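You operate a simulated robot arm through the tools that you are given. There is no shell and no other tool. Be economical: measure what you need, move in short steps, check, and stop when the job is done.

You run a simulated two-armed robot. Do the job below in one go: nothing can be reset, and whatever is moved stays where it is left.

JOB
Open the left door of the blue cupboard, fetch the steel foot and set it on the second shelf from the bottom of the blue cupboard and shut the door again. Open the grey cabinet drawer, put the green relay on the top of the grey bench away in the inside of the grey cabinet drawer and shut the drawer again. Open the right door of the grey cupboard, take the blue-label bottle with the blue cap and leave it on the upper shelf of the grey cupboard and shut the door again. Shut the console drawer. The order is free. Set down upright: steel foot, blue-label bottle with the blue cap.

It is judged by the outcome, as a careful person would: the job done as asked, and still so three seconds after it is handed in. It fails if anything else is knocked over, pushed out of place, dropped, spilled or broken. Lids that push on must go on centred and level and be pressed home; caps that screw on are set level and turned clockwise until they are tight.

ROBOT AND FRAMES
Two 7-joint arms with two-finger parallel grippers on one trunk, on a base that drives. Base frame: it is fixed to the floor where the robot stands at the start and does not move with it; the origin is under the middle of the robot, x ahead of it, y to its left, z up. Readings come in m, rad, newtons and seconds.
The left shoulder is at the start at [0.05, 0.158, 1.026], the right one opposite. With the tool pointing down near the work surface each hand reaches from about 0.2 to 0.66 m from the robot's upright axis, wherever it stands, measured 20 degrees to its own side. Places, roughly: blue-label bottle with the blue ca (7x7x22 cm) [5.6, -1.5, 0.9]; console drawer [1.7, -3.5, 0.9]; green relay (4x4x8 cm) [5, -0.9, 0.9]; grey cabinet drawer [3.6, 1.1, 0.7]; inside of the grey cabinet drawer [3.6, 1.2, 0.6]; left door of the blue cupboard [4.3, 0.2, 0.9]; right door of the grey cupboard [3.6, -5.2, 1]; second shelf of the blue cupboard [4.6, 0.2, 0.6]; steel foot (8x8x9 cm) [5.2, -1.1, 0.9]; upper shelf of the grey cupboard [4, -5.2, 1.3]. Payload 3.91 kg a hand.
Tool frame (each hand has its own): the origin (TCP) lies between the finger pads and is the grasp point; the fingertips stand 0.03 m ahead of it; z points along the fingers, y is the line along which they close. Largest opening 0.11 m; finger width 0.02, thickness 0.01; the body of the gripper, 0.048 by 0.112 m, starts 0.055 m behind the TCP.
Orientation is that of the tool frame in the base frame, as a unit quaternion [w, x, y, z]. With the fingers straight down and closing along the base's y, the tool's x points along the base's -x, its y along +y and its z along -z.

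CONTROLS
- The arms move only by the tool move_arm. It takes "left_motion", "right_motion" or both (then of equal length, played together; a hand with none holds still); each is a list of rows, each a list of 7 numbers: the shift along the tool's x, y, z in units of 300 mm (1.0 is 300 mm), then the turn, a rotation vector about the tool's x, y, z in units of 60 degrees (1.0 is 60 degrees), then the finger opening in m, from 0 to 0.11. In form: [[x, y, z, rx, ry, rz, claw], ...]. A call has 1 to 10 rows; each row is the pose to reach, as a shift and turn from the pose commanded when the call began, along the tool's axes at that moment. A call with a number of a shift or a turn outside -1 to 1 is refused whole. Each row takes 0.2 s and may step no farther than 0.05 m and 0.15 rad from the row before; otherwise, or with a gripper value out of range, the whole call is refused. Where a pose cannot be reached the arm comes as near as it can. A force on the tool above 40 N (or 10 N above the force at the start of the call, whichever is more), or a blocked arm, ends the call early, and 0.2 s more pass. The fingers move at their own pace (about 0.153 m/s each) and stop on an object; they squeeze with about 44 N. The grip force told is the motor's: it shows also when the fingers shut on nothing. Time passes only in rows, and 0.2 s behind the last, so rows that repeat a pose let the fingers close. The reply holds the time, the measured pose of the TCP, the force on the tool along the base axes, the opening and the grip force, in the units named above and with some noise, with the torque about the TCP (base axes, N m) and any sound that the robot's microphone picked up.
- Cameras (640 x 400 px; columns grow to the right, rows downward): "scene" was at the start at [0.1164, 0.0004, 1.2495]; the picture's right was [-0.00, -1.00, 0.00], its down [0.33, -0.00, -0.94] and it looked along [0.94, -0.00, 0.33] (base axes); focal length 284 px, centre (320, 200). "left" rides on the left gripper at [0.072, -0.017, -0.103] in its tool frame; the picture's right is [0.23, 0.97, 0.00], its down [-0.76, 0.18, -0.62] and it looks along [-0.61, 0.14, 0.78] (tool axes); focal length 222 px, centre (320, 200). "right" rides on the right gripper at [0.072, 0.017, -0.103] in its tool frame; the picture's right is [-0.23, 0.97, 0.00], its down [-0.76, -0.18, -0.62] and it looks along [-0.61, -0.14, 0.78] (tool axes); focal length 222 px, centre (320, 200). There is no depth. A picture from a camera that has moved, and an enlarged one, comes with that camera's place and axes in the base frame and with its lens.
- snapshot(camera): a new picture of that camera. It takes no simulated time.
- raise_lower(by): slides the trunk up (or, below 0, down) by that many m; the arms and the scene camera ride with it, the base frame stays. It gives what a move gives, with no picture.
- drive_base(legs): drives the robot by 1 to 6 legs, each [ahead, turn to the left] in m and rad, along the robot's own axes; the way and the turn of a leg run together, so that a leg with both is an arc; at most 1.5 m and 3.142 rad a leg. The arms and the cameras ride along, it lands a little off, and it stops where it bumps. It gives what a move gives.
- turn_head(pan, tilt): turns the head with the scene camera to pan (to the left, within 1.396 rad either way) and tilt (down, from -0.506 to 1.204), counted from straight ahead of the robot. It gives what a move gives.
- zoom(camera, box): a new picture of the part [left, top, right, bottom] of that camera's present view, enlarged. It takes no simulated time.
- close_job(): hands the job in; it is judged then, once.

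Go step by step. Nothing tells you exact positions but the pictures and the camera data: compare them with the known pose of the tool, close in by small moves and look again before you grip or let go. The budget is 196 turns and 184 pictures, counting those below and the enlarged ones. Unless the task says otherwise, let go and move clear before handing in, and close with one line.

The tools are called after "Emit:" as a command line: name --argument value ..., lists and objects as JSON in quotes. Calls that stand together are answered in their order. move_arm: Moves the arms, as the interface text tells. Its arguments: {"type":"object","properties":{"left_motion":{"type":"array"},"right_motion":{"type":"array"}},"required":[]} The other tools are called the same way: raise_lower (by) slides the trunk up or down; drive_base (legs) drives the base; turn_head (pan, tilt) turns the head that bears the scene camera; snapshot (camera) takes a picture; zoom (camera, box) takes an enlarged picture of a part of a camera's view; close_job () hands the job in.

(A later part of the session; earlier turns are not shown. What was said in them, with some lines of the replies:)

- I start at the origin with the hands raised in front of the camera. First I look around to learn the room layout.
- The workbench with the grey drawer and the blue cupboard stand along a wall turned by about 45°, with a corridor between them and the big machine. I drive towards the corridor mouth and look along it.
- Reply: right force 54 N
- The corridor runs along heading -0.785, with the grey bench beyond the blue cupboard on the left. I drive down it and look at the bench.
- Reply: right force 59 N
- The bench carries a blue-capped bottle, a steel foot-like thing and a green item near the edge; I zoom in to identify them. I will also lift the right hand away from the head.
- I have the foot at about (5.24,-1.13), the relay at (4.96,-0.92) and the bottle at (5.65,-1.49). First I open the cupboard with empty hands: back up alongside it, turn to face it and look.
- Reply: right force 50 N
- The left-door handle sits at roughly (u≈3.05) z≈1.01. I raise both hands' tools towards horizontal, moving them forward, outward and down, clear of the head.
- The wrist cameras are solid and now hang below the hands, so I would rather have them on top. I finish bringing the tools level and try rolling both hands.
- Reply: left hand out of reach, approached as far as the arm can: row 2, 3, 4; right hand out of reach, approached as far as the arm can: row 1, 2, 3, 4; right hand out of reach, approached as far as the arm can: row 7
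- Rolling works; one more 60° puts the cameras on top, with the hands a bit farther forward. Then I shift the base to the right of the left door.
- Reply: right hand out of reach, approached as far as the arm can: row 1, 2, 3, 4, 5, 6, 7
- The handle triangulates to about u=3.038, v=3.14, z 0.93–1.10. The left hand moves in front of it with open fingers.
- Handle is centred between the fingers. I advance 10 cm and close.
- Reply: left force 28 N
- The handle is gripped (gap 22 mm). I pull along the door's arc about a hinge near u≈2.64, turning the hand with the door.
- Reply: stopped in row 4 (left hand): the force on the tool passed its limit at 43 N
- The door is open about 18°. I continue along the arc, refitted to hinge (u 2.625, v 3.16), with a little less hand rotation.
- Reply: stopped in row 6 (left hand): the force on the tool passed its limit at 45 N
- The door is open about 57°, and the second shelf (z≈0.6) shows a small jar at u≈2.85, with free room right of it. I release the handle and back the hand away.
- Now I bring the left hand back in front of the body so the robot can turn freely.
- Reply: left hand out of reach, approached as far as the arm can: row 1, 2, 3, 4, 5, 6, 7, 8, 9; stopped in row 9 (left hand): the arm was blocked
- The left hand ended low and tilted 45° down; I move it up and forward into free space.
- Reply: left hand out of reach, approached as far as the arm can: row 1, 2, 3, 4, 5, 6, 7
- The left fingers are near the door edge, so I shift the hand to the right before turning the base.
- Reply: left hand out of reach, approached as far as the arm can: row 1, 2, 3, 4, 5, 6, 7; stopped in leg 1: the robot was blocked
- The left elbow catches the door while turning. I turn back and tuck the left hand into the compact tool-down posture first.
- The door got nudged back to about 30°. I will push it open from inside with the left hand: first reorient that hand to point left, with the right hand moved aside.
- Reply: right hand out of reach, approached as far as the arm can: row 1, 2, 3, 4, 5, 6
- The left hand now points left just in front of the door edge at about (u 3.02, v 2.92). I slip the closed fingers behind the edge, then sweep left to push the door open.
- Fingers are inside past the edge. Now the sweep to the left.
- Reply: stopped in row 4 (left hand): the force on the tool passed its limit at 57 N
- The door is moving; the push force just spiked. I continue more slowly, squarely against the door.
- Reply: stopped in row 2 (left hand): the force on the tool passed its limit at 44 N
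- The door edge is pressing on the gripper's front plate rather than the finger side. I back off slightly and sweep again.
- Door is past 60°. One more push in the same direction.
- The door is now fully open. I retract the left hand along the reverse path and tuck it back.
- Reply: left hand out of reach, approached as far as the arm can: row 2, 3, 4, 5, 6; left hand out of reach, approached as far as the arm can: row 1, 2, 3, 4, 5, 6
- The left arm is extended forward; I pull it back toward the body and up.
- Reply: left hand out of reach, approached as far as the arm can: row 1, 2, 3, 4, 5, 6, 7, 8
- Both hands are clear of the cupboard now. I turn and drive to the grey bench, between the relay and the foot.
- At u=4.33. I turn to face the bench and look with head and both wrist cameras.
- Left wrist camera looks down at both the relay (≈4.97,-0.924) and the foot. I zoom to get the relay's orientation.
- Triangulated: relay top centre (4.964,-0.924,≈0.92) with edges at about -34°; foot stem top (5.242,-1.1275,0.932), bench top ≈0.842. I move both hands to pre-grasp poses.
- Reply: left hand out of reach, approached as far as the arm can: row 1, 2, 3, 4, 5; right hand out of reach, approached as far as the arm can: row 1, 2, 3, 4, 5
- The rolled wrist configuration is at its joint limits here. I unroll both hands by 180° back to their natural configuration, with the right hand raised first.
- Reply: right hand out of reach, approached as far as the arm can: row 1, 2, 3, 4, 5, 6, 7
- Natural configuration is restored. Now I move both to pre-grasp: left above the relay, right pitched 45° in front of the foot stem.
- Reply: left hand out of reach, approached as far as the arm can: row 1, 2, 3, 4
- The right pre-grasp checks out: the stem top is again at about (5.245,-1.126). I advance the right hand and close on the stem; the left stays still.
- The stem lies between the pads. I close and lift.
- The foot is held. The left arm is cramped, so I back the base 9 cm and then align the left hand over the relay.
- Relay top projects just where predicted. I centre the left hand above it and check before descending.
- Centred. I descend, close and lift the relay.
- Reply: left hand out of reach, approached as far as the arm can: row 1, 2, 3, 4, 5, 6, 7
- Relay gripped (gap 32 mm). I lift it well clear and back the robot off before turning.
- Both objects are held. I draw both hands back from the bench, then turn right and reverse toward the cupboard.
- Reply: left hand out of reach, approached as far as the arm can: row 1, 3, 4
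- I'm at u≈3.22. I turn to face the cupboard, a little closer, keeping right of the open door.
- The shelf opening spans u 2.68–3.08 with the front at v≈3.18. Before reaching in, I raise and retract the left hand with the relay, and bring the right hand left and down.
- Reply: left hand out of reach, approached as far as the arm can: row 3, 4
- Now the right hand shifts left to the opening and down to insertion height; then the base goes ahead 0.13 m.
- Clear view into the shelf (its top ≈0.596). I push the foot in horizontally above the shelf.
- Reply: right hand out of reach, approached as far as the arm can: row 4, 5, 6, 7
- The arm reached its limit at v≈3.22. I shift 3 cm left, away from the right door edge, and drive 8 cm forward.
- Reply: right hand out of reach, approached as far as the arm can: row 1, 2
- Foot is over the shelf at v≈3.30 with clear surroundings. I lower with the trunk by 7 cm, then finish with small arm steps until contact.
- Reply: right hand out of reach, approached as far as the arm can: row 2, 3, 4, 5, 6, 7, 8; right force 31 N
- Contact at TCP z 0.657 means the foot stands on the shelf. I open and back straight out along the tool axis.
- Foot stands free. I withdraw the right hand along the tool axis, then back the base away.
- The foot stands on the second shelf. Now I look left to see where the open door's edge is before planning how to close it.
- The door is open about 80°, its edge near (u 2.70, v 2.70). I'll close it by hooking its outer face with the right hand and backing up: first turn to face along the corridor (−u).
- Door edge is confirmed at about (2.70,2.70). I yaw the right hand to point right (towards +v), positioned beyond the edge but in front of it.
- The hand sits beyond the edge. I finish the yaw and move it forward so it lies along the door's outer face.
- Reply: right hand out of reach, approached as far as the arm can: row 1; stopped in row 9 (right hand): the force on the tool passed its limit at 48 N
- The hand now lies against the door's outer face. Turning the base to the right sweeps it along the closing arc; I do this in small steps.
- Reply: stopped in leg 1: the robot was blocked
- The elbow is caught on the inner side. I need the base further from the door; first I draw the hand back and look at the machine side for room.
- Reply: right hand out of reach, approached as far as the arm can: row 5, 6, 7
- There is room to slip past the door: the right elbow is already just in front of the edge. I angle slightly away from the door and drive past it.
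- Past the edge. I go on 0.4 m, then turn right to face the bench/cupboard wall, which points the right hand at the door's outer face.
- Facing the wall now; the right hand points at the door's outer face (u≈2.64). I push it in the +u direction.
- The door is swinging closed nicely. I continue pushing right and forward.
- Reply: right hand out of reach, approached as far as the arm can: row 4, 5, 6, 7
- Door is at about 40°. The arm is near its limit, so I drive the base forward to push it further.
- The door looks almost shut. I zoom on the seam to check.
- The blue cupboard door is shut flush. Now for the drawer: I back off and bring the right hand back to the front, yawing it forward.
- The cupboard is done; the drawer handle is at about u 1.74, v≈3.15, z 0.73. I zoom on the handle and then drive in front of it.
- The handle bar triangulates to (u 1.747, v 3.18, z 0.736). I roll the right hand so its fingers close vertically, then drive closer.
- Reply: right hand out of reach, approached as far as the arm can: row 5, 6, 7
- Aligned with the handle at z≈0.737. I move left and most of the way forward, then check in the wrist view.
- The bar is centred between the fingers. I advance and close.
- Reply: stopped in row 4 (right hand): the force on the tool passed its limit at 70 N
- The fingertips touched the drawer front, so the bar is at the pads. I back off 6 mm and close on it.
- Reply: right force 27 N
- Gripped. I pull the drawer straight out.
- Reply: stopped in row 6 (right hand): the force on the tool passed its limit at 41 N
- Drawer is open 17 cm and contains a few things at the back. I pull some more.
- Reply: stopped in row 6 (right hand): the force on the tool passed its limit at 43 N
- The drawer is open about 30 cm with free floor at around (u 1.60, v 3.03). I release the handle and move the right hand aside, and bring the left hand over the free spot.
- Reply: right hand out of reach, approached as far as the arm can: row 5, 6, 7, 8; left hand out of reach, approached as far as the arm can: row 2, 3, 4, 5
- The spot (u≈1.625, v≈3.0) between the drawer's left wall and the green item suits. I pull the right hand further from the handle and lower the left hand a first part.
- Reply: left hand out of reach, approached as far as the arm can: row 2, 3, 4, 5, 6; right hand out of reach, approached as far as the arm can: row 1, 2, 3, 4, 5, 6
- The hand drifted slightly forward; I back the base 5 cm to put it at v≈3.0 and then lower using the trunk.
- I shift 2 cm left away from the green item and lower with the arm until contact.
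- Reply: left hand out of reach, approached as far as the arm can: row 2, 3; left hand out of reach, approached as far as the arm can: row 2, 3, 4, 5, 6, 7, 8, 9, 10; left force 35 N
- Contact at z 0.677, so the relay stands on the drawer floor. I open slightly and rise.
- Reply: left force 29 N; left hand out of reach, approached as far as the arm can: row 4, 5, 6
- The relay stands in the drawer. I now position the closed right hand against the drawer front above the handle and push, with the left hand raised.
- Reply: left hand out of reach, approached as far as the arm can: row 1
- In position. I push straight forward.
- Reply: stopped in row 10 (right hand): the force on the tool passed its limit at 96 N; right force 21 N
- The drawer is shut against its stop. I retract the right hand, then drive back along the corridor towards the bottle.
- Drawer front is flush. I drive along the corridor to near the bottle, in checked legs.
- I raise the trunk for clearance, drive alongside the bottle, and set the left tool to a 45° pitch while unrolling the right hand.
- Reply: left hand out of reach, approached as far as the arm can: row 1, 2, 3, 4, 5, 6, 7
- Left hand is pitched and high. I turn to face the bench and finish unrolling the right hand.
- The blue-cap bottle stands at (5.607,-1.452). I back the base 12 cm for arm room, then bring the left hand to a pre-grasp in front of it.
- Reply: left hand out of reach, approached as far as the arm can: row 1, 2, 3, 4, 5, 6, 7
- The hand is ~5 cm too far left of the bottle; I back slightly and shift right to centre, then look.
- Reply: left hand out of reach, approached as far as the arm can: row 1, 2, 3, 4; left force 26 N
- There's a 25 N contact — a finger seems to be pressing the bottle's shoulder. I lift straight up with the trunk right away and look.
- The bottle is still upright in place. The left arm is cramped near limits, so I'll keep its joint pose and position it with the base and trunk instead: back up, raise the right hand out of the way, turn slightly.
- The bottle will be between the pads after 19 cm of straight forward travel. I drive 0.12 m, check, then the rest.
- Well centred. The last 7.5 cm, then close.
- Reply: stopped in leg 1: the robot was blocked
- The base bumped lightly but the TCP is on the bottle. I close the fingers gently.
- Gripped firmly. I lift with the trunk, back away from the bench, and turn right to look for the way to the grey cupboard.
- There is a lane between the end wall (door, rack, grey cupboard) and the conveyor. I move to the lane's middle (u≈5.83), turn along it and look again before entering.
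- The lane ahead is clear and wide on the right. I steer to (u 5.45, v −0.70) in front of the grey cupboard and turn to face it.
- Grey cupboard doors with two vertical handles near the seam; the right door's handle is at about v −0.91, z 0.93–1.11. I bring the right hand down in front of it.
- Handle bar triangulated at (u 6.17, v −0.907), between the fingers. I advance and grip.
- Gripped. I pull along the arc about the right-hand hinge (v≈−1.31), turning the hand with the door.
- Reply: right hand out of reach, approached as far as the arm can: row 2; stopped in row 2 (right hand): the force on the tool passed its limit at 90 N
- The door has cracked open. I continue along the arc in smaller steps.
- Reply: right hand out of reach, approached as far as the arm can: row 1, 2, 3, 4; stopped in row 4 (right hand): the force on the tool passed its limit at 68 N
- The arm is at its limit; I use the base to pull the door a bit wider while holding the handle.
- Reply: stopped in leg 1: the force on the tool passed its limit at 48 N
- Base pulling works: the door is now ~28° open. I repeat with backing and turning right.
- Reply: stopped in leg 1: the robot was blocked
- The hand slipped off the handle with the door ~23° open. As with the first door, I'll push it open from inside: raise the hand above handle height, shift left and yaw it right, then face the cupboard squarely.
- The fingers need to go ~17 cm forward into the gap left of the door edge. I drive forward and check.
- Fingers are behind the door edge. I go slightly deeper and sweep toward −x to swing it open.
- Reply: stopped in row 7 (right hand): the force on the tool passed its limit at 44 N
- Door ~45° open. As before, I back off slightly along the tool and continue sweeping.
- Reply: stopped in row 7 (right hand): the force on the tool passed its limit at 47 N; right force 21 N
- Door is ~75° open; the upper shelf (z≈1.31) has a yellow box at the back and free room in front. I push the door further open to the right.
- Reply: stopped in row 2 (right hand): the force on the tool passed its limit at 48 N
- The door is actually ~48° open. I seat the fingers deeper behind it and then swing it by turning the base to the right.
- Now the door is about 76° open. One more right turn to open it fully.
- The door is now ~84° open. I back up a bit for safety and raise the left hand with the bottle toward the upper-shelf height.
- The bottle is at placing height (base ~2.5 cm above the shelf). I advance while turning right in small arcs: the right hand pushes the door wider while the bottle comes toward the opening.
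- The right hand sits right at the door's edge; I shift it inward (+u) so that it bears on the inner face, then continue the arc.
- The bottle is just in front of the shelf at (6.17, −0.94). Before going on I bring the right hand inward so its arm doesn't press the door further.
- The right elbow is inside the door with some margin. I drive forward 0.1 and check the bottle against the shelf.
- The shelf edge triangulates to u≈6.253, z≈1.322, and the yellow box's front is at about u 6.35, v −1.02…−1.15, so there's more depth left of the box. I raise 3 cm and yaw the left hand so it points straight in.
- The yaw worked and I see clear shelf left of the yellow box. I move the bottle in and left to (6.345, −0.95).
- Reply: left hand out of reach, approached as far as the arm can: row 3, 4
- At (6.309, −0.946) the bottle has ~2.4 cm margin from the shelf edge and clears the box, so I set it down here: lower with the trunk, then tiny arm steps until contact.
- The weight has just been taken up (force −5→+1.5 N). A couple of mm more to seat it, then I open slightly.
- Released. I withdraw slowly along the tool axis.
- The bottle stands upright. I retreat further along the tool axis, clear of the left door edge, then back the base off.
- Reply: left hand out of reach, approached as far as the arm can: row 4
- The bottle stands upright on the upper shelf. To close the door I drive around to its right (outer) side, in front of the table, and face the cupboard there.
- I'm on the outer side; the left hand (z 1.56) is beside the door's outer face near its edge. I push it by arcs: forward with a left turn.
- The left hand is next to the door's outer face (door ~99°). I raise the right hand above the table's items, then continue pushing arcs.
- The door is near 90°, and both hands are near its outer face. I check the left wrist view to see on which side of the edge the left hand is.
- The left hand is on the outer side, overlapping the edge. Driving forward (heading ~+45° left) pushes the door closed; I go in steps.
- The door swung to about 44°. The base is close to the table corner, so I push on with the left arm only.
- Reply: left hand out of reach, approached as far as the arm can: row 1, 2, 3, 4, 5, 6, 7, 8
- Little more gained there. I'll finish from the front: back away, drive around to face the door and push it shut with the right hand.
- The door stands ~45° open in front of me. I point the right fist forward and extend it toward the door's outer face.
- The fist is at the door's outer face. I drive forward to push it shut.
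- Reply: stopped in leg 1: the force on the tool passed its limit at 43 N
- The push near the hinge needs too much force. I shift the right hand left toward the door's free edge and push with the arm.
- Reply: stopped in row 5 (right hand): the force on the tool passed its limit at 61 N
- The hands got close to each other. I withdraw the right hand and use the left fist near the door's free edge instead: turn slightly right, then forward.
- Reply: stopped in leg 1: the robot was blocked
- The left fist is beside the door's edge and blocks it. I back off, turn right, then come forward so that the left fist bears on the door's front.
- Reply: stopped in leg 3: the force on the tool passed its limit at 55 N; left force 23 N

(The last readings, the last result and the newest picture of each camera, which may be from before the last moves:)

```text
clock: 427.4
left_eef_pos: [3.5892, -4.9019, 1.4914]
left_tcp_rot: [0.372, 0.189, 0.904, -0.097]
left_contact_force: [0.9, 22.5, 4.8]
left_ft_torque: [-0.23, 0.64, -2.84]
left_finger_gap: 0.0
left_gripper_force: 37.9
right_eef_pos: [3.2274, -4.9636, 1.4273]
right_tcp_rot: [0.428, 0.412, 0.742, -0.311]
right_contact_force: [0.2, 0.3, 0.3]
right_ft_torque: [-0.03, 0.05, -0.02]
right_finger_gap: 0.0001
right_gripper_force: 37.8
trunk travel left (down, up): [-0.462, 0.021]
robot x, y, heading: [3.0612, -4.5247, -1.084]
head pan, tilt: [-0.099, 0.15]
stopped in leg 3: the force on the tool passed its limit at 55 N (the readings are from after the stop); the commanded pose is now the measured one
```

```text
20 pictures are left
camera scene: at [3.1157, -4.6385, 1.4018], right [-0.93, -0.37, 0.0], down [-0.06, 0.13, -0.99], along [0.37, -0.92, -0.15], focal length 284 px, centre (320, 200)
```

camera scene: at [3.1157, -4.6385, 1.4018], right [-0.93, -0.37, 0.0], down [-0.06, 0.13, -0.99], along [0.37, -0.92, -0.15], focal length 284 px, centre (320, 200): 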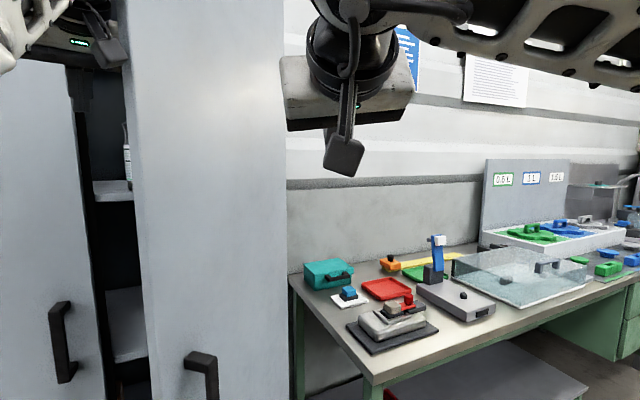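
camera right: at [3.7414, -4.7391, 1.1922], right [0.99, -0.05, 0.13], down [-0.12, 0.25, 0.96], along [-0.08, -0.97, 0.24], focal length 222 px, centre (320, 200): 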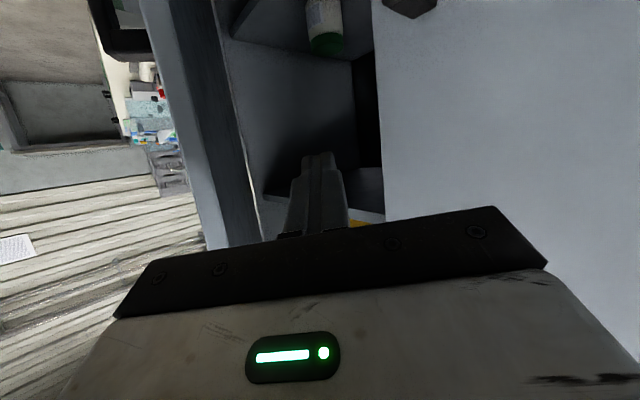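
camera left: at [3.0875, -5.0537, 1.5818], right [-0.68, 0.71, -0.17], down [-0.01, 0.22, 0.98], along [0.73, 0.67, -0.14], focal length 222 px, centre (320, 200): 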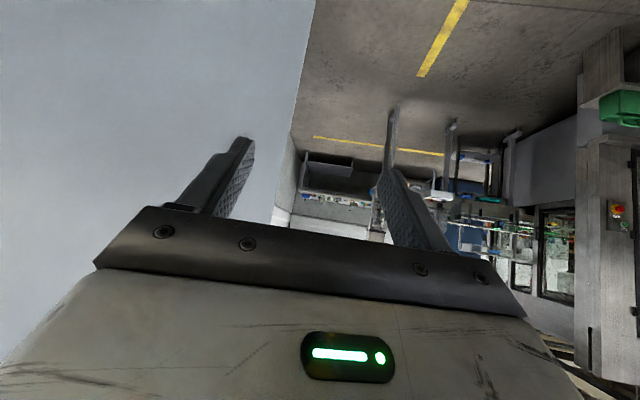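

The left fist had slipped behind the door. I back right out and approach again further to the right, so the left fist pushes squarely on the door's front.

Emit:
drive_base --legs '[[-0.3, 0], [0, -1.25], [0.3, 0], [0, 1.55]]'

Emit:
snapshot --camera "scene"

```text
clock: 437.9
left_eef_pos: [3.3342, -4.6878, 1.4858]
left_tcp_rot: [0.38, 0.054, 0.923, -0.038]
left_contact_force: [0.0, -0.5, -0.7]
left_ft_torque: [0.02, 0.01, 0.01]
left_finger_gap: 0.0001
left_gripper_force: 38.2
right_eef_pos: [3.0061, -4.8495, 1.4248]
right_tcp_rot: [0.468, 0.299, 0.795, -0.242]
right_contact_force: [0.9, 0.2, 0.7]
right_ft_torque: [-0.02, -0.02, 0.0]
right_finger_gap: 0.0002
right_gripper_force: 37.5
trunk travel left (down, up): [-0.462, 0.021]
robot x, y, heading: [2.7207, -4.4704, -0.789]
head pan, tilt: [-0.099, 0.15]
```

```text
19 pictures are left
camera scene: at [2.8045, -4.5706, 1.4011], right [-0.78, -0.63, 0.0], down [-0.09, 0.12, -0.99], along [0.62, -0.77, -0.15], focal length 284 px, centre (320, 200)
```

scene: 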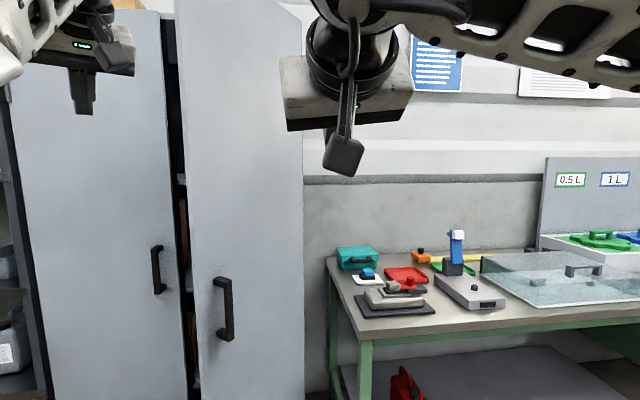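

The door is ~50° open. I extend the right fist forward-left to its outer face and move the left hand further left out of the way.

Emit:
move_arm --left_motion '[[0, 0.06, -0.03, 0, 0, 0, 0], [0, 0.12, -0.06, 0, 0, 0, 0], [0, 0.18, -0.09, 0, 0, 0, 0], [0, 0.24, -0.12, 0, 0, 0, 0], [0, 0.3, -0.15, 0, 0, 0, 0], [0, 0.36, -0.18, 0, 0, 0, 0], [0, 0.42, -0.2, 0, 0, 0, 0]]' --right_motion '[[-0.05, 0.05, 0.081, 0, 0, 0, 0], [-0.1, 0.1, 0.163, 0, 0, 0, 0], [-0.15, 0.17, 0.244, 0, 0, 0, 0], [-0.2, 0.25, 0.326, 0, 0, 0, 0], [-0.25, 0.34, 0.407, 0, 0, 0, 0], [-0.3, 0.44, 0.489, 0, 0, 0, 0], [-0.35, 0.53, 0.57, 0, 0, 0, 0]]'

Emit:
drive_base --legs '[[0.2, 0]]'

Emit:
snapshot --camera "scene"

```text
clock: 439.5
left_eef_pos: [3.3068, -4.5557, 1.5239]
left_tcp_rot: [0.38, 0.056, 0.923, -0.038]
left_contact_force: [0.8, -0.4, -0.3]
left_ft_torque: [0.01, 0.0, 0.0]
left_finger_gap: 0.0
left_gripper_force: 37.4
right_eef_pos: [3.2194, -4.8621, 1.4058]
right_tcp_rot: [0.468, 0.298, 0.796, -0.241]
right_contact_force: [1.0, -0.2, -0.1]
right_ft_torque: [0.05, -0.02, -0.01]
right_finger_gap: 0.0001
right_gripper_force: 37.7
right hand out of reach, approached as far as the arm can: row 6, 7
trunk travel left (down, up): [-0.462, 0.021]
robot x, y, heading: [2.7186, -4.4712, -0.791]
head pan, tilt: [-0.099, 0.15]
```

```text
clock: 441.1
left_eef_pos: [3.4461, -4.6979, 1.525]
left_tcp_rot: [0.38, 0.056, 0.922, -0.037]
left_contact_force: [0.2, -0.5, 0.1]
left_ft_torque: [0.03, -0.01, 0.01]
left_finger_gap: 0.0
left_gripper_force: 37.7
right_eef_pos: [3.3582, -5.0029, 1.4051]
right_tcp_rot: [0.468, 0.3, 0.795, -0.242]
right_contact_force: [0.3, -0.7, -0.4]
right_ft_torque: [0.01, -0.03, -0.01]
right_finger_gap: 0.0
right_gripper_force: 37.8
trunk travel left (down, up): [-0.462, 0.021]
robot x, y, heading: [2.8575, -4.6077, -0.794]
head pan, tilt: [-0.099, 0.15]
```

```text
18 pictures are left
camera scene: at [2.9429, -4.7119, 1.4011], right [-0.78, -0.63, 0.0], down [-0.09, 0.12, -0.99], along [0.62, -0.77, -0.15], focal length 284 px, centre (320, 200)
```

scene: 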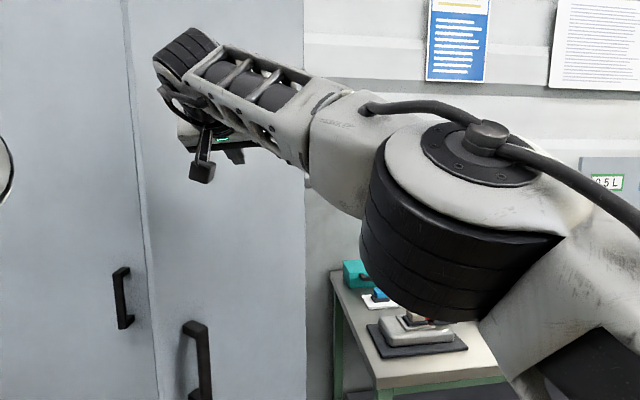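

Continue forward to push the door shut.

Emit:
drive_base --legs '[[0.15, 0], [0.08, 0]]'

Emit:
snapshot --camera "scene"

```text
clock: 443.1
left_eef_pos: [3.6036, -4.8583, 1.5237]
left_tcp_rot: [0.381, 0.056, 0.922, -0.037]
left_contact_force: [-0.9, -1.1, -0.2]
left_ft_torque: [0.02, -0.01, 0.0]
left_finger_gap: 0.0
left_gripper_force: 37.5
right_eef_pos: [3.518, -5.1618, 1.4062]
right_tcp_rot: [0.468, 0.299, 0.796, -0.241]
right_contact_force: [0.4, -0.1, 0.2]
right_ft_torque: [0.02, -0.05, 0.03]
right_finger_gap: 0.0
right_gripper_force: 38.0
trunk travel left (down, up): [-0.462, 0.021]
robot x, y, heading: [3.0151, -4.7753, -0.794]
head pan, tilt: [-0.099, 0.15]
```

```text
17 pictures are left
camera scene: at [3.101, -4.8721, 1.4011], right [-0.78, -0.63, 0.0], down [-0.09, 0.12, -0.99], along [0.62, -0.77, -0.15], focal length 284 px, centre (320, 200)
```

scene: 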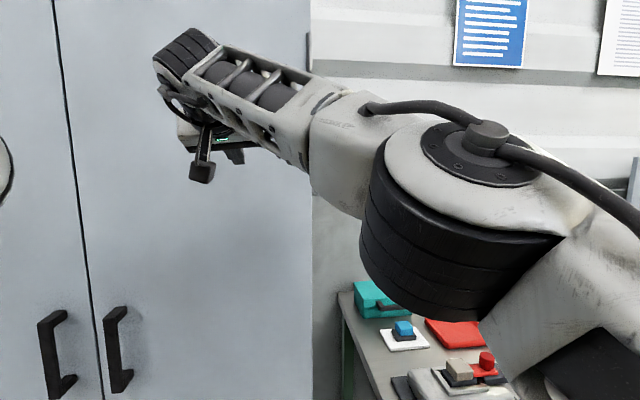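

The doors look flush; I zoom on the seam to verify.

Emit:
zoom --camera "scene" --box '[20, 200, 180, 400]'

```text
2.00 times, centred on (100, 300) of scene
camera zoom: at [3.101, -4.8721, 1.4011], right [-0.78, -0.63, 0.0], down [-0.09, 0.12, -0.99], along [0.62, -0.77, -0.15], focal length 568 px, centre (760, 0)
```

zoom: 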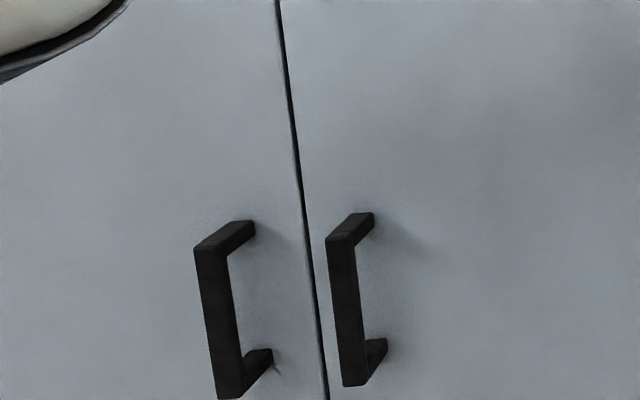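

Flush. A last small nudge, then I back away, turn around and look for the console drawer.

Emit:
drive_base --legs '[[0.03, 0]]'

Emit:
drive_base --legs '[[-0.45, 0], [0, 3.1]]'

Emit:
turn_head --pan 0 --tilt 0.3

Emit:
snapshot --camera "scene"

```text
clock: 443.9
left_eef_pos: [3.627, -4.8794, 1.5223]
left_tcp_rot: [0.38, 0.056, 0.923, -0.038]
left_contact_force: [-0.1, 0.0, -0.8]
left_ft_torque: [0.03, 0.0, 0.02]
left_finger_gap: 0.0
left_gripper_force: 37.9
right_eef_pos: [3.5384, -5.1837, 1.4059]
right_tcp_rot: [0.468, 0.299, 0.796, -0.242]
right_contact_force: [0.5, -0.7, -0.1]
right_ft_torque: [0.02, 0.03, 0.01]
right_finger_gap: 0.0002
right_gripper_force: 37.7
trunk travel left (down, up): [-0.462, 0.021]
robot x, y, heading: [3.0359, -4.7919, -0.793]
head pan, tilt: [-0.099, 0.15]
```

```text
clock: 453.9
left_eef_pos: [2.135, -4.3852, 1.5252]
left_tcp_rot: [-0.041, 0.922, -0.061, -0.38]
left_contact_force: [-0.8, 0.5, 1.4]
left_ft_torque: [-0.02, -0.01, 0.01]
left_finger_gap: 0.0
left_gripper_force: 38.3
right_eef_pos: [2.2275, -4.0805, 1.4061]
right_tcp_rot: [-0.246, 0.793, -0.305, -0.466]
right_contact_force: [-0.6, -1.2, 0.2]
right_ft_torque: [0.02, 0.02, 0.0]
right_finger_gap: 0.0001
right_gripper_force: 37.6
trunk travel left (down, up): [-0.462, 0.021]
robot x, y, heading: [2.7245, -4.4755, 2.335]
head pan, tilt: [-0.099, 0.15]
```

```text
clock: 454.6
left_eef_pos: [2.1369, -4.3848, 1.525]
left_tcp_rot: [-0.04, 0.922, -0.061, -0.38]
left_contact_force: [-0.2, 0.7, -0.3]
left_ft_torque: [0.01, 0.01, 0.0]
left_finger_gap: 0.0001
left_gripper_force: 37.1
right_eef_pos: [2.228, -4.0801, 1.4061]
right_tcp_rot: [-0.244, 0.794, -0.303, -0.467]
right_contact_force: [0.7, 0.1, 0.0]
right_ft_torque: [0.01, 0.04, -0.03]
right_finger_gap: 0.0
right_gripper_force: 37.2
trunk travel left (down, up): [-0.462, 0.021]
robot x, y, heading: [2.7248, -4.4776, 2.338]
head pan, tilt: [0.0, 0.3]
```

```text
15 pictures are left
camera scene: at [2.6326, -4.3805, 1.3872], right [0.72, 0.69, 0.0], down [0.2, -0.21, -0.96], along [-0.66, 0.69, -0.3], focal length 284 px, centre (320, 200)
```

scene: 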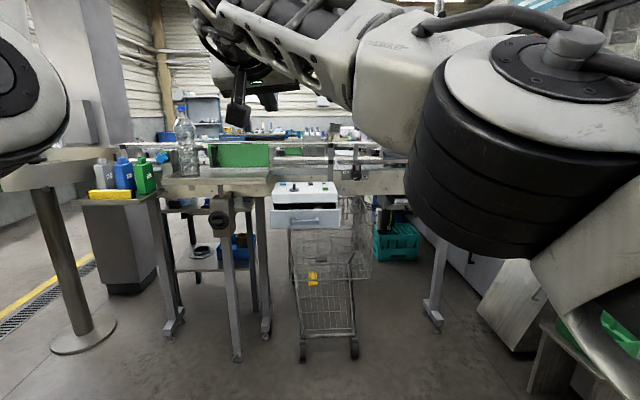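

I see the console with its open drawer at about (1.75,−3.54,0.9), above a cart. I zoom to see it properly.

Emit:
zoom --camera "scene" --box '[240, 160, 380, 250]'

```text
4.44 times, centred on (310, 205) of scene
camera zoom: at [2.6326, -4.3805, 1.3872], right [0.72, 0.69, 0.0], down [0.2, -0.21, -0.96], along [-0.66, 0.69, -0.3], focal length 1263 px, centre (364, 178)
```

zoom: 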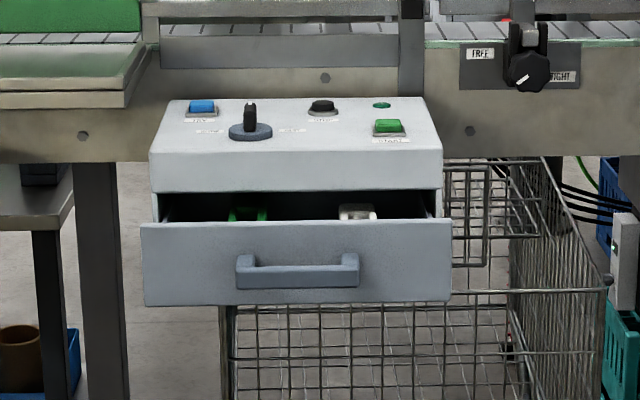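

The drawer sticks out towards me at v≈−1.276. I lower the trunk, raise the left hand, and drive closer for a look at the heights.

Emit:
raise_lower --by -0.45

Emit:
move_arm --left_motion '[[-0.09, 0, -0.09, 0, 0, 0, 0], [-0.18, 0, -0.18, 0, 0, 0, 0], [-0.27, 0, -0.27, 0, 0, 0, 0], [-0.36, 0, -0.36, 0, 0, 0, 0], [-0.45, 0, -0.45, 0, 0, 0, 0], [-0.54, 0, -0.54, 0, 0, 0, 0]]'

Emit:
drive_base --legs '[[0.5, 0.018]]'

Emit:
snapshot --camera "scene"

Emit:
snapshot --camera "right"

```text
refused: -0.45 is not a number from -0.4 to 0.4
```

```text
clock: 456.0
left_eef_pos: [2.1802, -4.4205, 1.6076]
left_tcp_rot: [-0.04, 0.922, -0.061, -0.38]
left_contact_force: [0.1, -0.4, -0.5]
left_ft_torque: [-0.03, -0.03, 0.04]
left_finger_gap: 0.0
left_gripper_force: 37.0
left hand out of reach, approached as far as the arm can: row 2, 3, 4, 5, 6
right_eef_pos: [2.2259, -4.0796, 1.4046]
right_tcp_rot: [-0.245, 0.794, -0.305, -0.465]
right_contact_force: [-0.7, 1.0, 0.2]
right_ft_torque: [0.0, 0.02, 0.02]
right_finger_gap: 0.0003
right_gripper_force: 37.8
trunk travel left (down, up): [-0.462, 0.021]
robot x, y, heading: [2.7258, -4.4768, 2.334]
head pan, tilt: [0.0, 0.3]
```

```text
clock: 459.0
left_eef_pos: [1.8263, -4.0635, 1.6098]
left_tcp_rot: [-0.037, 0.923, -0.052, -0.381]
left_contact_force: [-0.5, -0.2, -0.3]
left_ft_torque: [0.02, 0.0, -0.01]
left_finger_gap: 0.0
left_gripper_force: 37.4
right_eef_pos: [1.8651, -3.7232, 1.4055]
right_tcp_rot: [-0.241, 0.796, -0.298, -0.468]
right_contact_force: [-0.1, 0.1, -0.7]
right_ft_torque: [0.05, -0.02, 0.0]
right_finger_gap: 0.0
right_gripper_force: 37.4
trunk travel left (down, up): [-0.462, 0.021]
robot x, y, heading: [2.3677, -4.1144, 2.351]
head pan, tilt: [0.0, 0.3]
```

```text
13 pictures are left
camera scene: at [2.2744, -4.0169, 1.3871], right [0.71, 0.7, 0.0], down [0.21, -0.21, -0.96], along [-0.67, 0.68, -0.3], focal length 284 px, centre (320, 200)
```

scene: 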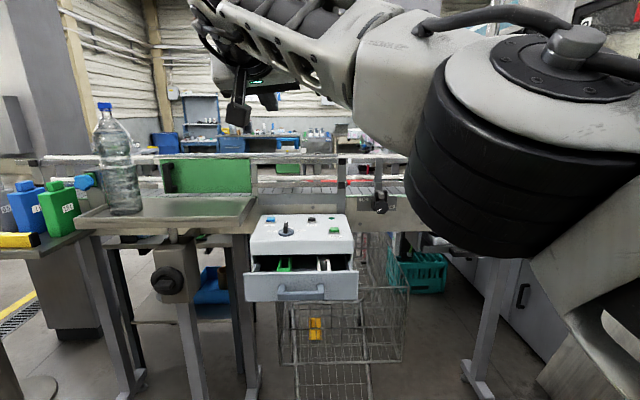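

```text
12 pictures are left
camera right: at [1.9429, -3.823, 1.385], right [-0.77, -0.63, 0.1], down [0.21, -0.1, 0.97], along [-0.6, 0.77, 0.21], focal length 222 px, centre (320, 200)
```

right: 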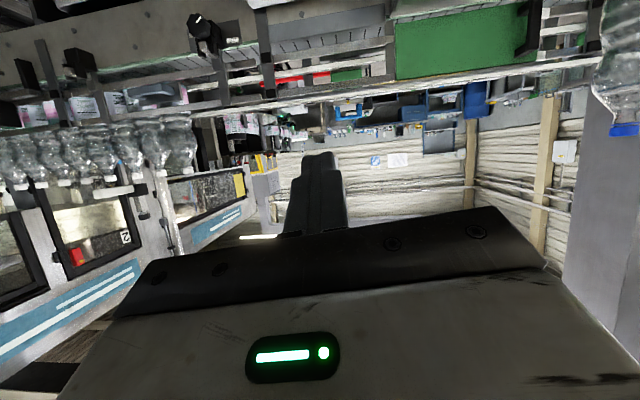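

The handle is at (u 3.817, v −1.279, z≈0.935), panel z 0.89–0.97. I lower the trunk and shift the right fist sideways to line up with it.

Emit:
raise_lower --by -0.4

Emit:
raise_lower --by -0.058

Emit:
move_arm --right_motion '[[0, -0.06, 0, 0, 0, 0, 0], [0, -0.117, 0, 0, 0, 0, 0]]'

Emit:
turn_head --pan 0 --tilt 0.2

Emit:
snapshot --camera "scene"

Emit:
snapshot --camera "right"

```text
clock: 462.9
left_eef_pos: [1.8252, -4.0644, 1.2111]
left_tcp_rot: [-0.038, 0.923, -0.054, -0.38]
left_contact_force: [0.2, 0.2, -0.5]
left_ft_torque: [0.01, -0.03, 0.01]
left_finger_gap: 0.0003
left_gripper_force: 37.8
right_eef_pos: [1.865, -3.7229, 1.0066]
right_tcp_rot: [-0.241, 0.796, -0.297, -0.469]
right_contact_force: [-0.4, 0.2, -0.6]
right_ft_torque: [0.01, 0.01, 0.02]
right_finger_gap: 0.0
right_gripper_force: 37.2
trunk travel left (down, up): [-0.062, 0.421]
robot x, y, heading: [2.3717, -4.111, 2.351]
head pan, tilt: [0.0, 0.3]
```

```text
clock: 463.8
left_eef_pos: [1.8259, -4.0641, 1.1514]
left_tcp_rot: [-0.038, 0.922, -0.054, -0.38]
left_contact_force: [0.8, 0.6, 0.2]
left_ft_torque: [0.02, 0.01, -0.03]
left_finger_gap: 0.0
left_gripper_force: 37.9
right_eef_pos: [1.8651, -3.7234, 0.9492]
right_tcp_rot: [-0.242, 0.796, -0.298, -0.469]
right_contact_force: [0.9, 0.5, 0.4]
right_ft_torque: [0.03, 0.0, 0.01]
right_finger_gap: 0.0001
right_gripper_force: 37.6
trunk travel left (down, up): [-0.004, 0.479]
robot x, y, heading: [2.3698, -4.1169, 2.354]
head pan, tilt: [0.0, 0.3]
```

```text
clock: 464.4
left_eef_pos: [1.8271, -4.064, 1.1509]
left_tcp_rot: [-0.038, 0.923, -0.054, -0.38]
left_contact_force: [-0.6, 0.1, -0.1]
left_ft_torque: [0.04, 0.02, 0.0]
left_finger_gap: 0.0003
left_gripper_force: 37.8
right_eef_pos: [1.8891, -3.6985, 0.9517]
right_tcp_rot: [-0.24, 0.796, -0.298, -0.468]
right_contact_force: [0.3, -0.5, -0.4]
right_ft_torque: [0.01, -0.03, 0.02]
right_finger_gap: 0.0
right_gripper_force: 37.7
trunk travel left (down, up): [-0.004, 0.479]
robot x, y, heading: [2.3678, -4.1094, 2.352]
head pan, tilt: [0.0, 0.3]
```

```text
clock: 465.1
left_eef_pos: [1.8262, -4.0634, 1.1523]
left_tcp_rot: [-0.037, 0.923, -0.054, -0.38]
left_contact_force: [0.4, 1.1, -0.6]
left_ft_torque: [0.0, 0.0, -0.03]
left_finger_gap: 0.0
left_gripper_force: 37.8
right_eef_pos: [1.8895, -3.6995, 0.9519]
right_tcp_rot: [-0.241, 0.796, -0.298, -0.469]
right_contact_force: [-0.3, 0.0, -0.6]
right_ft_torque: [-0.01, -0.03, 0.03]
right_finger_gap: 0.0
right_gripper_force: 37.2
trunk travel left (down, up): [-0.004, 0.479]
robot x, y, heading: [2.3689, -4.115, 2.353]
head pan, tilt: [0.0, 0.201]
```

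```text
11 pictures are left
camera scene: at [2.2748, -4.0173, 0.9384], right [0.71, 0.7, 0.0], down [0.14, -0.14, -0.98], along [-0.69, 0.7, -0.2], focal length 284 px, centre (320, 200)
```

scene: 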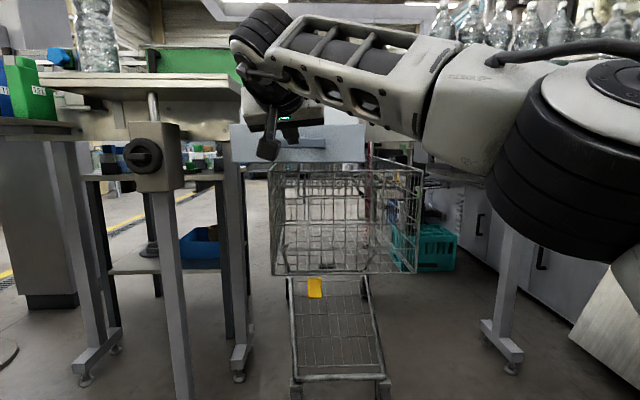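

```text
10 pictures are left
camera right: at [1.9681, -3.7984, 0.9311], right [-0.77, -0.63, 0.1], down [0.21, -0.1, 0.97], along [-0.6, 0.77, 0.21], focal length 222 px, centre (320, 200)
```

right: 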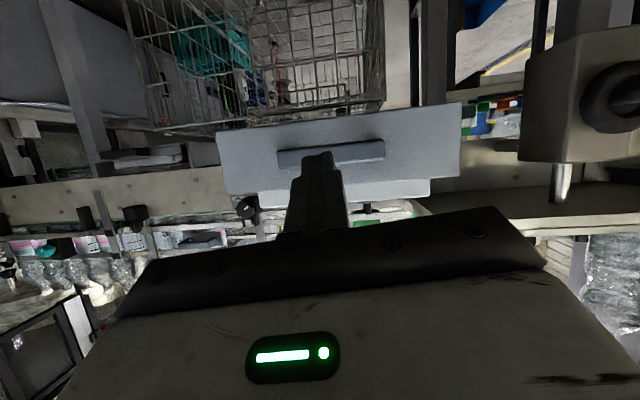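

The fist points right at the drawer handle. I drive forward 0.19 m to push; the drive stops on force.

Emit:
drive_base --legs '[[0.19, 0]]'

Emit:
snapshot --camera "right"

```text
clock: 466.7
left_eef_pos: [1.6958, -3.9318, 1.1521]
left_tcp_rot: [-0.037, 0.923, -0.054, -0.38]
left_contact_force: [-0.2, -0.6, -0.1]
left_ft_torque: [-0.02, 0.0, 0.0]
left_finger_gap: 0.0001
left_gripper_force: 37.9
right_eef_pos: [1.7607, -3.5707, 0.9505]
right_tcp_rot: [-0.241, 0.799, -0.299, -0.463]
right_contact_force: [3.3, -2.1, 0.9]
right_ft_torque: [0.04, -0.02, -0.04]
right_finger_gap: 0.0002
right_gripper_force: 37.7
trunk travel left (down, up): [-0.004, 0.479]
robot x, y, heading: [2.2383, -3.9809, 2.352]
head pan, tilt: [0.0, 0.201]
stopped in leg 1: the force on the tool passed its limit at 68 N (the readings are from after the stop); the commanded pose is now the measured one
```

```text
9 pictures are left
camera right: at [1.8392, -3.6708, 0.9322], right [-0.77, -0.63, 0.1], down [0.2, -0.09, 0.98], along [-0.6, 0.77, 0.2], focal length 222 px, centre (320, 200)
```

right: 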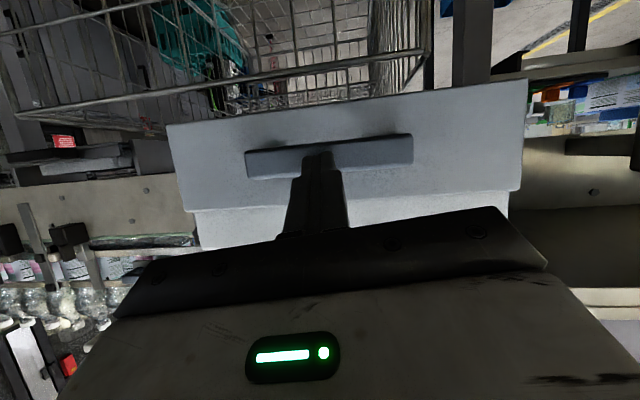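

Force stop at 68 N. I raise the head view to check whether the drawer is fully shut.

Emit:
drive_base --legs '[[0.05, 0]]'

Emit:
drive_base --legs '[[-0.3, 0]]'

Emit:
raise_lower --by 0.35

Emit:
turn_head --pan 0 --tilt 0.4

Emit:
snapshot --camera "scene"

```text
clock: 467.4
left_eef_pos: [1.6933, -3.9291, 1.1516]
left_tcp_rot: [-0.037, 0.923, -0.054, -0.38]
left_contact_force: [0.1, 0.4, 0.1]
left_ft_torque: [0.05, 0.0, 0.03]
left_finger_gap: 0.0
left_gripper_force: 37.9
right_eef_pos: [1.7606, -3.5719, 0.952]
right_tcp_rot: [-0.242, 0.801, -0.301, -0.458]
right_contact_force: [14.3, -7.4, 2.7]
right_ft_torque: [-0.06, -0.03, -0.03]
right_finger_gap: 0.0
right_gripper_force: 37.8
trunk travel left (down, up): [-0.004, 0.479]
robot x, y, heading: [2.2317, -3.9751, 2.35]
head pan, tilt: [0.0, 0.201]
stopped in leg 1: the force on the tool passed its limit at 70 N (the readings are from after the stop); the commanded pose is now the measured one
```

```text
clock: 469.4
left_eef_pos: [1.8973, -4.1382, 1.1511]
left_tcp_rot: [-0.037, 0.923, -0.052, -0.38]
left_contact_force: [0.1, -0.7, 0.6]
left_ft_torque: [0.0, 0.01, 0.0]
left_finger_gap: 0.0
left_gripper_force: 37.7
right_eef_pos: [1.9652, -3.7791, 0.9503]
right_tcp_rot: [-0.241, 0.802, -0.299, -0.458]
right_contact_force: [0.2, 0.2, -0.2]
right_ft_torque: [0.0, -0.01, 0.01]
right_finger_gap: 0.0
right_gripper_force: 37.9
trunk travel left (down, up): [-0.004, 0.479]
robot x, y, heading: [2.4412, -4.1857, 2.357]
head pan, tilt: [0.0, 0.201]
```

```text
clock: 472.9
left_eef_pos: [1.8981, -4.1374, 1.5012]
left_tcp_rot: [-0.037, 0.923, -0.053, -0.38]
left_contact_force: [0.1, -0.2, 0.1]
left_ft_torque: [-0.02, 0.0, 0.01]
left_finger_gap: 0.0002
left_gripper_force: 37.5
right_eef_pos: [1.9643, -3.778, 1.2993]
right_tcp_rot: [-0.241, 0.802, -0.3, -0.457]
right_contact_force: [-0.3, -0.6, 0.2]
right_ft_torque: [0.02, 0.0, 0.01]
right_finger_gap: 0.0
right_gripper_force: 37.6
trunk travel left (down, up): [-0.354, 0.129]
robot x, y, heading: [2.4419, -4.1855, 2.354]
head pan, tilt: [0.0, 0.201]
```

```text
clock: 473.6
left_eef_pos: [1.8979, -4.1388, 1.5018]
left_tcp_rot: [-0.037, 0.923, -0.053, -0.38]
left_contact_force: [0.3, 0.2, 0.8]
left_ft_torque: [-0.02, -0.02, 0.01]
left_finger_gap: 0.0001
left_gripper_force: 38.1
right_eef_pos: [1.9644, -3.7792, 1.2997]
right_tcp_rot: [-0.241, 0.803, -0.299, -0.457]
right_contact_force: [0.0, -0.8, -0.3]
right_ft_torque: [0.0, 0.0, -0.02]
right_finger_gap: 0.0
right_gripper_force: 37.5
trunk travel left (down, up): [-0.354, 0.129]
robot x, y, heading: [2.4414, -4.1847, 2.357]
head pan, tilt: [0.0, 0.4]
```

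```text
8 pictures are left
camera scene: at [2.3475, -4.0903, 1.27], right [0.71, 0.71, 0.0], down [0.27, -0.27, -0.92], along [-0.65, 0.65, -0.39], focal length 284 px, centre (320, 200)
```

scene: 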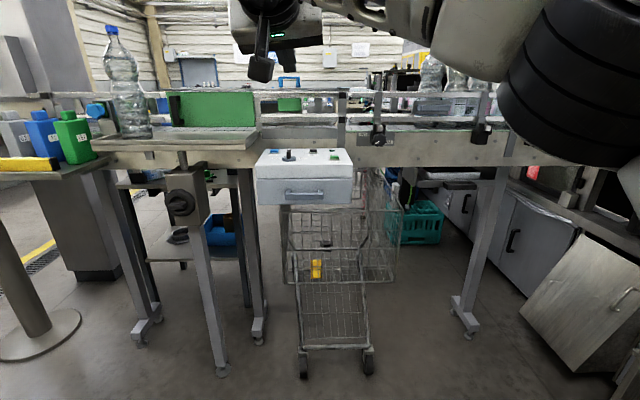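

Emit:
zoom --camera "scene" --box '[240, 140, 380, 228]'

```text
4.55 times, centred on (310, 184) of scene
camera zoom: at [2.3475, -4.0903, 1.27], right [0.71, 0.71, 0.0], down [0.27, -0.27, -0.92], along [-0.65, 0.65, -0.39], focal length 1292 px, centre (366, 273)
```

zoom: 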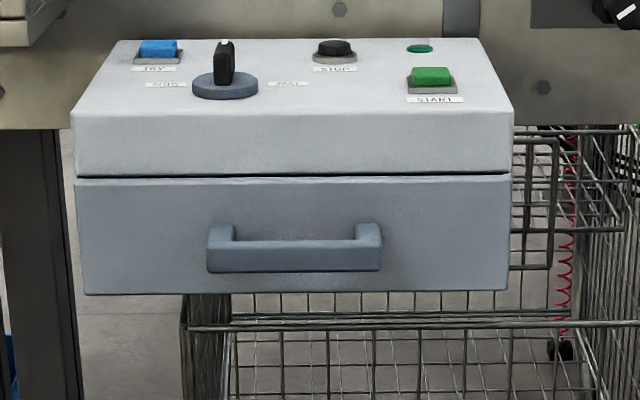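

The console drawer is fully shut. A final check that the grey cupboard door stayed closed: I back off a bit, turn around and look.

Emit:
drive_base --legs '[[-0.2, 0], [0, -3.0]]'

Emit:
turn_head --pan 0 --tilt 0.15

Emit:
snapshot --camera "scene"

```text
clock: 482.1
left_eef_pos: [3.1205, -4.2547, 1.5]
left_tcp_rot: [0.381, -0.045, 0.924, 0.004]
left_contact_force: [-0.4, -0.1, -0.5]
left_ft_torque: [-0.01, 0.02, -0.01]
left_finger_gap: 0.0
left_gripper_force: 37.2
right_eef_pos: [3.1317, -4.6207, 1.3008]
right_tcp_rot: [0.48, 0.214, 0.829, -0.192]
right_contact_force: [0.7, -1.0, -0.2]
right_ft_torque: [-0.01, 0.01, 0.0]
right_finger_gap: 0.0
right_gripper_force: 37.3
trunk travel left (down, up): [-0.354, 0.129]
robot x, y, heading: [2.5811, -4.3241, -0.576]
head pan, tilt: [0.0, 0.4]
```

```text
clock: 482.8
left_eef_pos: [3.1222, -4.2548, 1.5011]
left_tcp_rot: [0.382, -0.044, 0.923, 0.003]
left_contact_force: [0.7, -0.2, 0.1]
left_ft_torque: [0.0, -0.02, 0.04]
left_finger_gap: 0.0
left_gripper_force: 37.6
right_eef_pos: [3.1316, -4.6201, 1.2999]
right_tcp_rot: [0.48, 0.214, 0.829, -0.191]
right_contact_force: [-0.5, 0.2, 0.6]
right_ft_torque: [0.01, -0.01, -0.04]
right_finger_gap: 0.0002
right_gripper_force: 37.3
trunk travel left (down, up): [-0.354, 0.129]
robot x, y, heading: [2.578, -4.3208, -0.574]
head pan, tilt: [0.0, 0.15]
```

```text
6 pictures are left
camera scene: at [2.6918, -4.3948, 1.2931], right [-0.54, -0.84, 0.0], down [-0.13, 0.08, -0.99], along [0.83, -0.54, -0.15], focal length 284 px, centre (320, 200)
```

scene: 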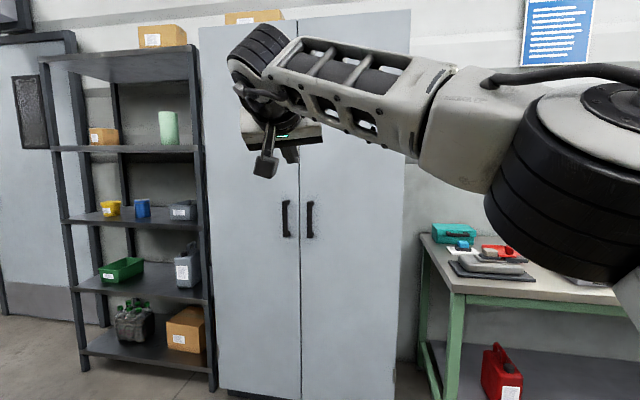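

The grey cupboard is shut flush, and nothing around it looks displaced. Both hands are empty and clear, so I hand the job in.

Emit:
close_job

```text
The job is handed in.
```

All four parts are done and handed in. The steel foot is upright on the second shelf of the blue cupboard, the green relay is in the grey cabinet drawer, and the blue-cap bottle is upright on the upper shelf of the grey cupboard. Both cupboard doors, the grey cabinet drawer and the console drawer are shut.
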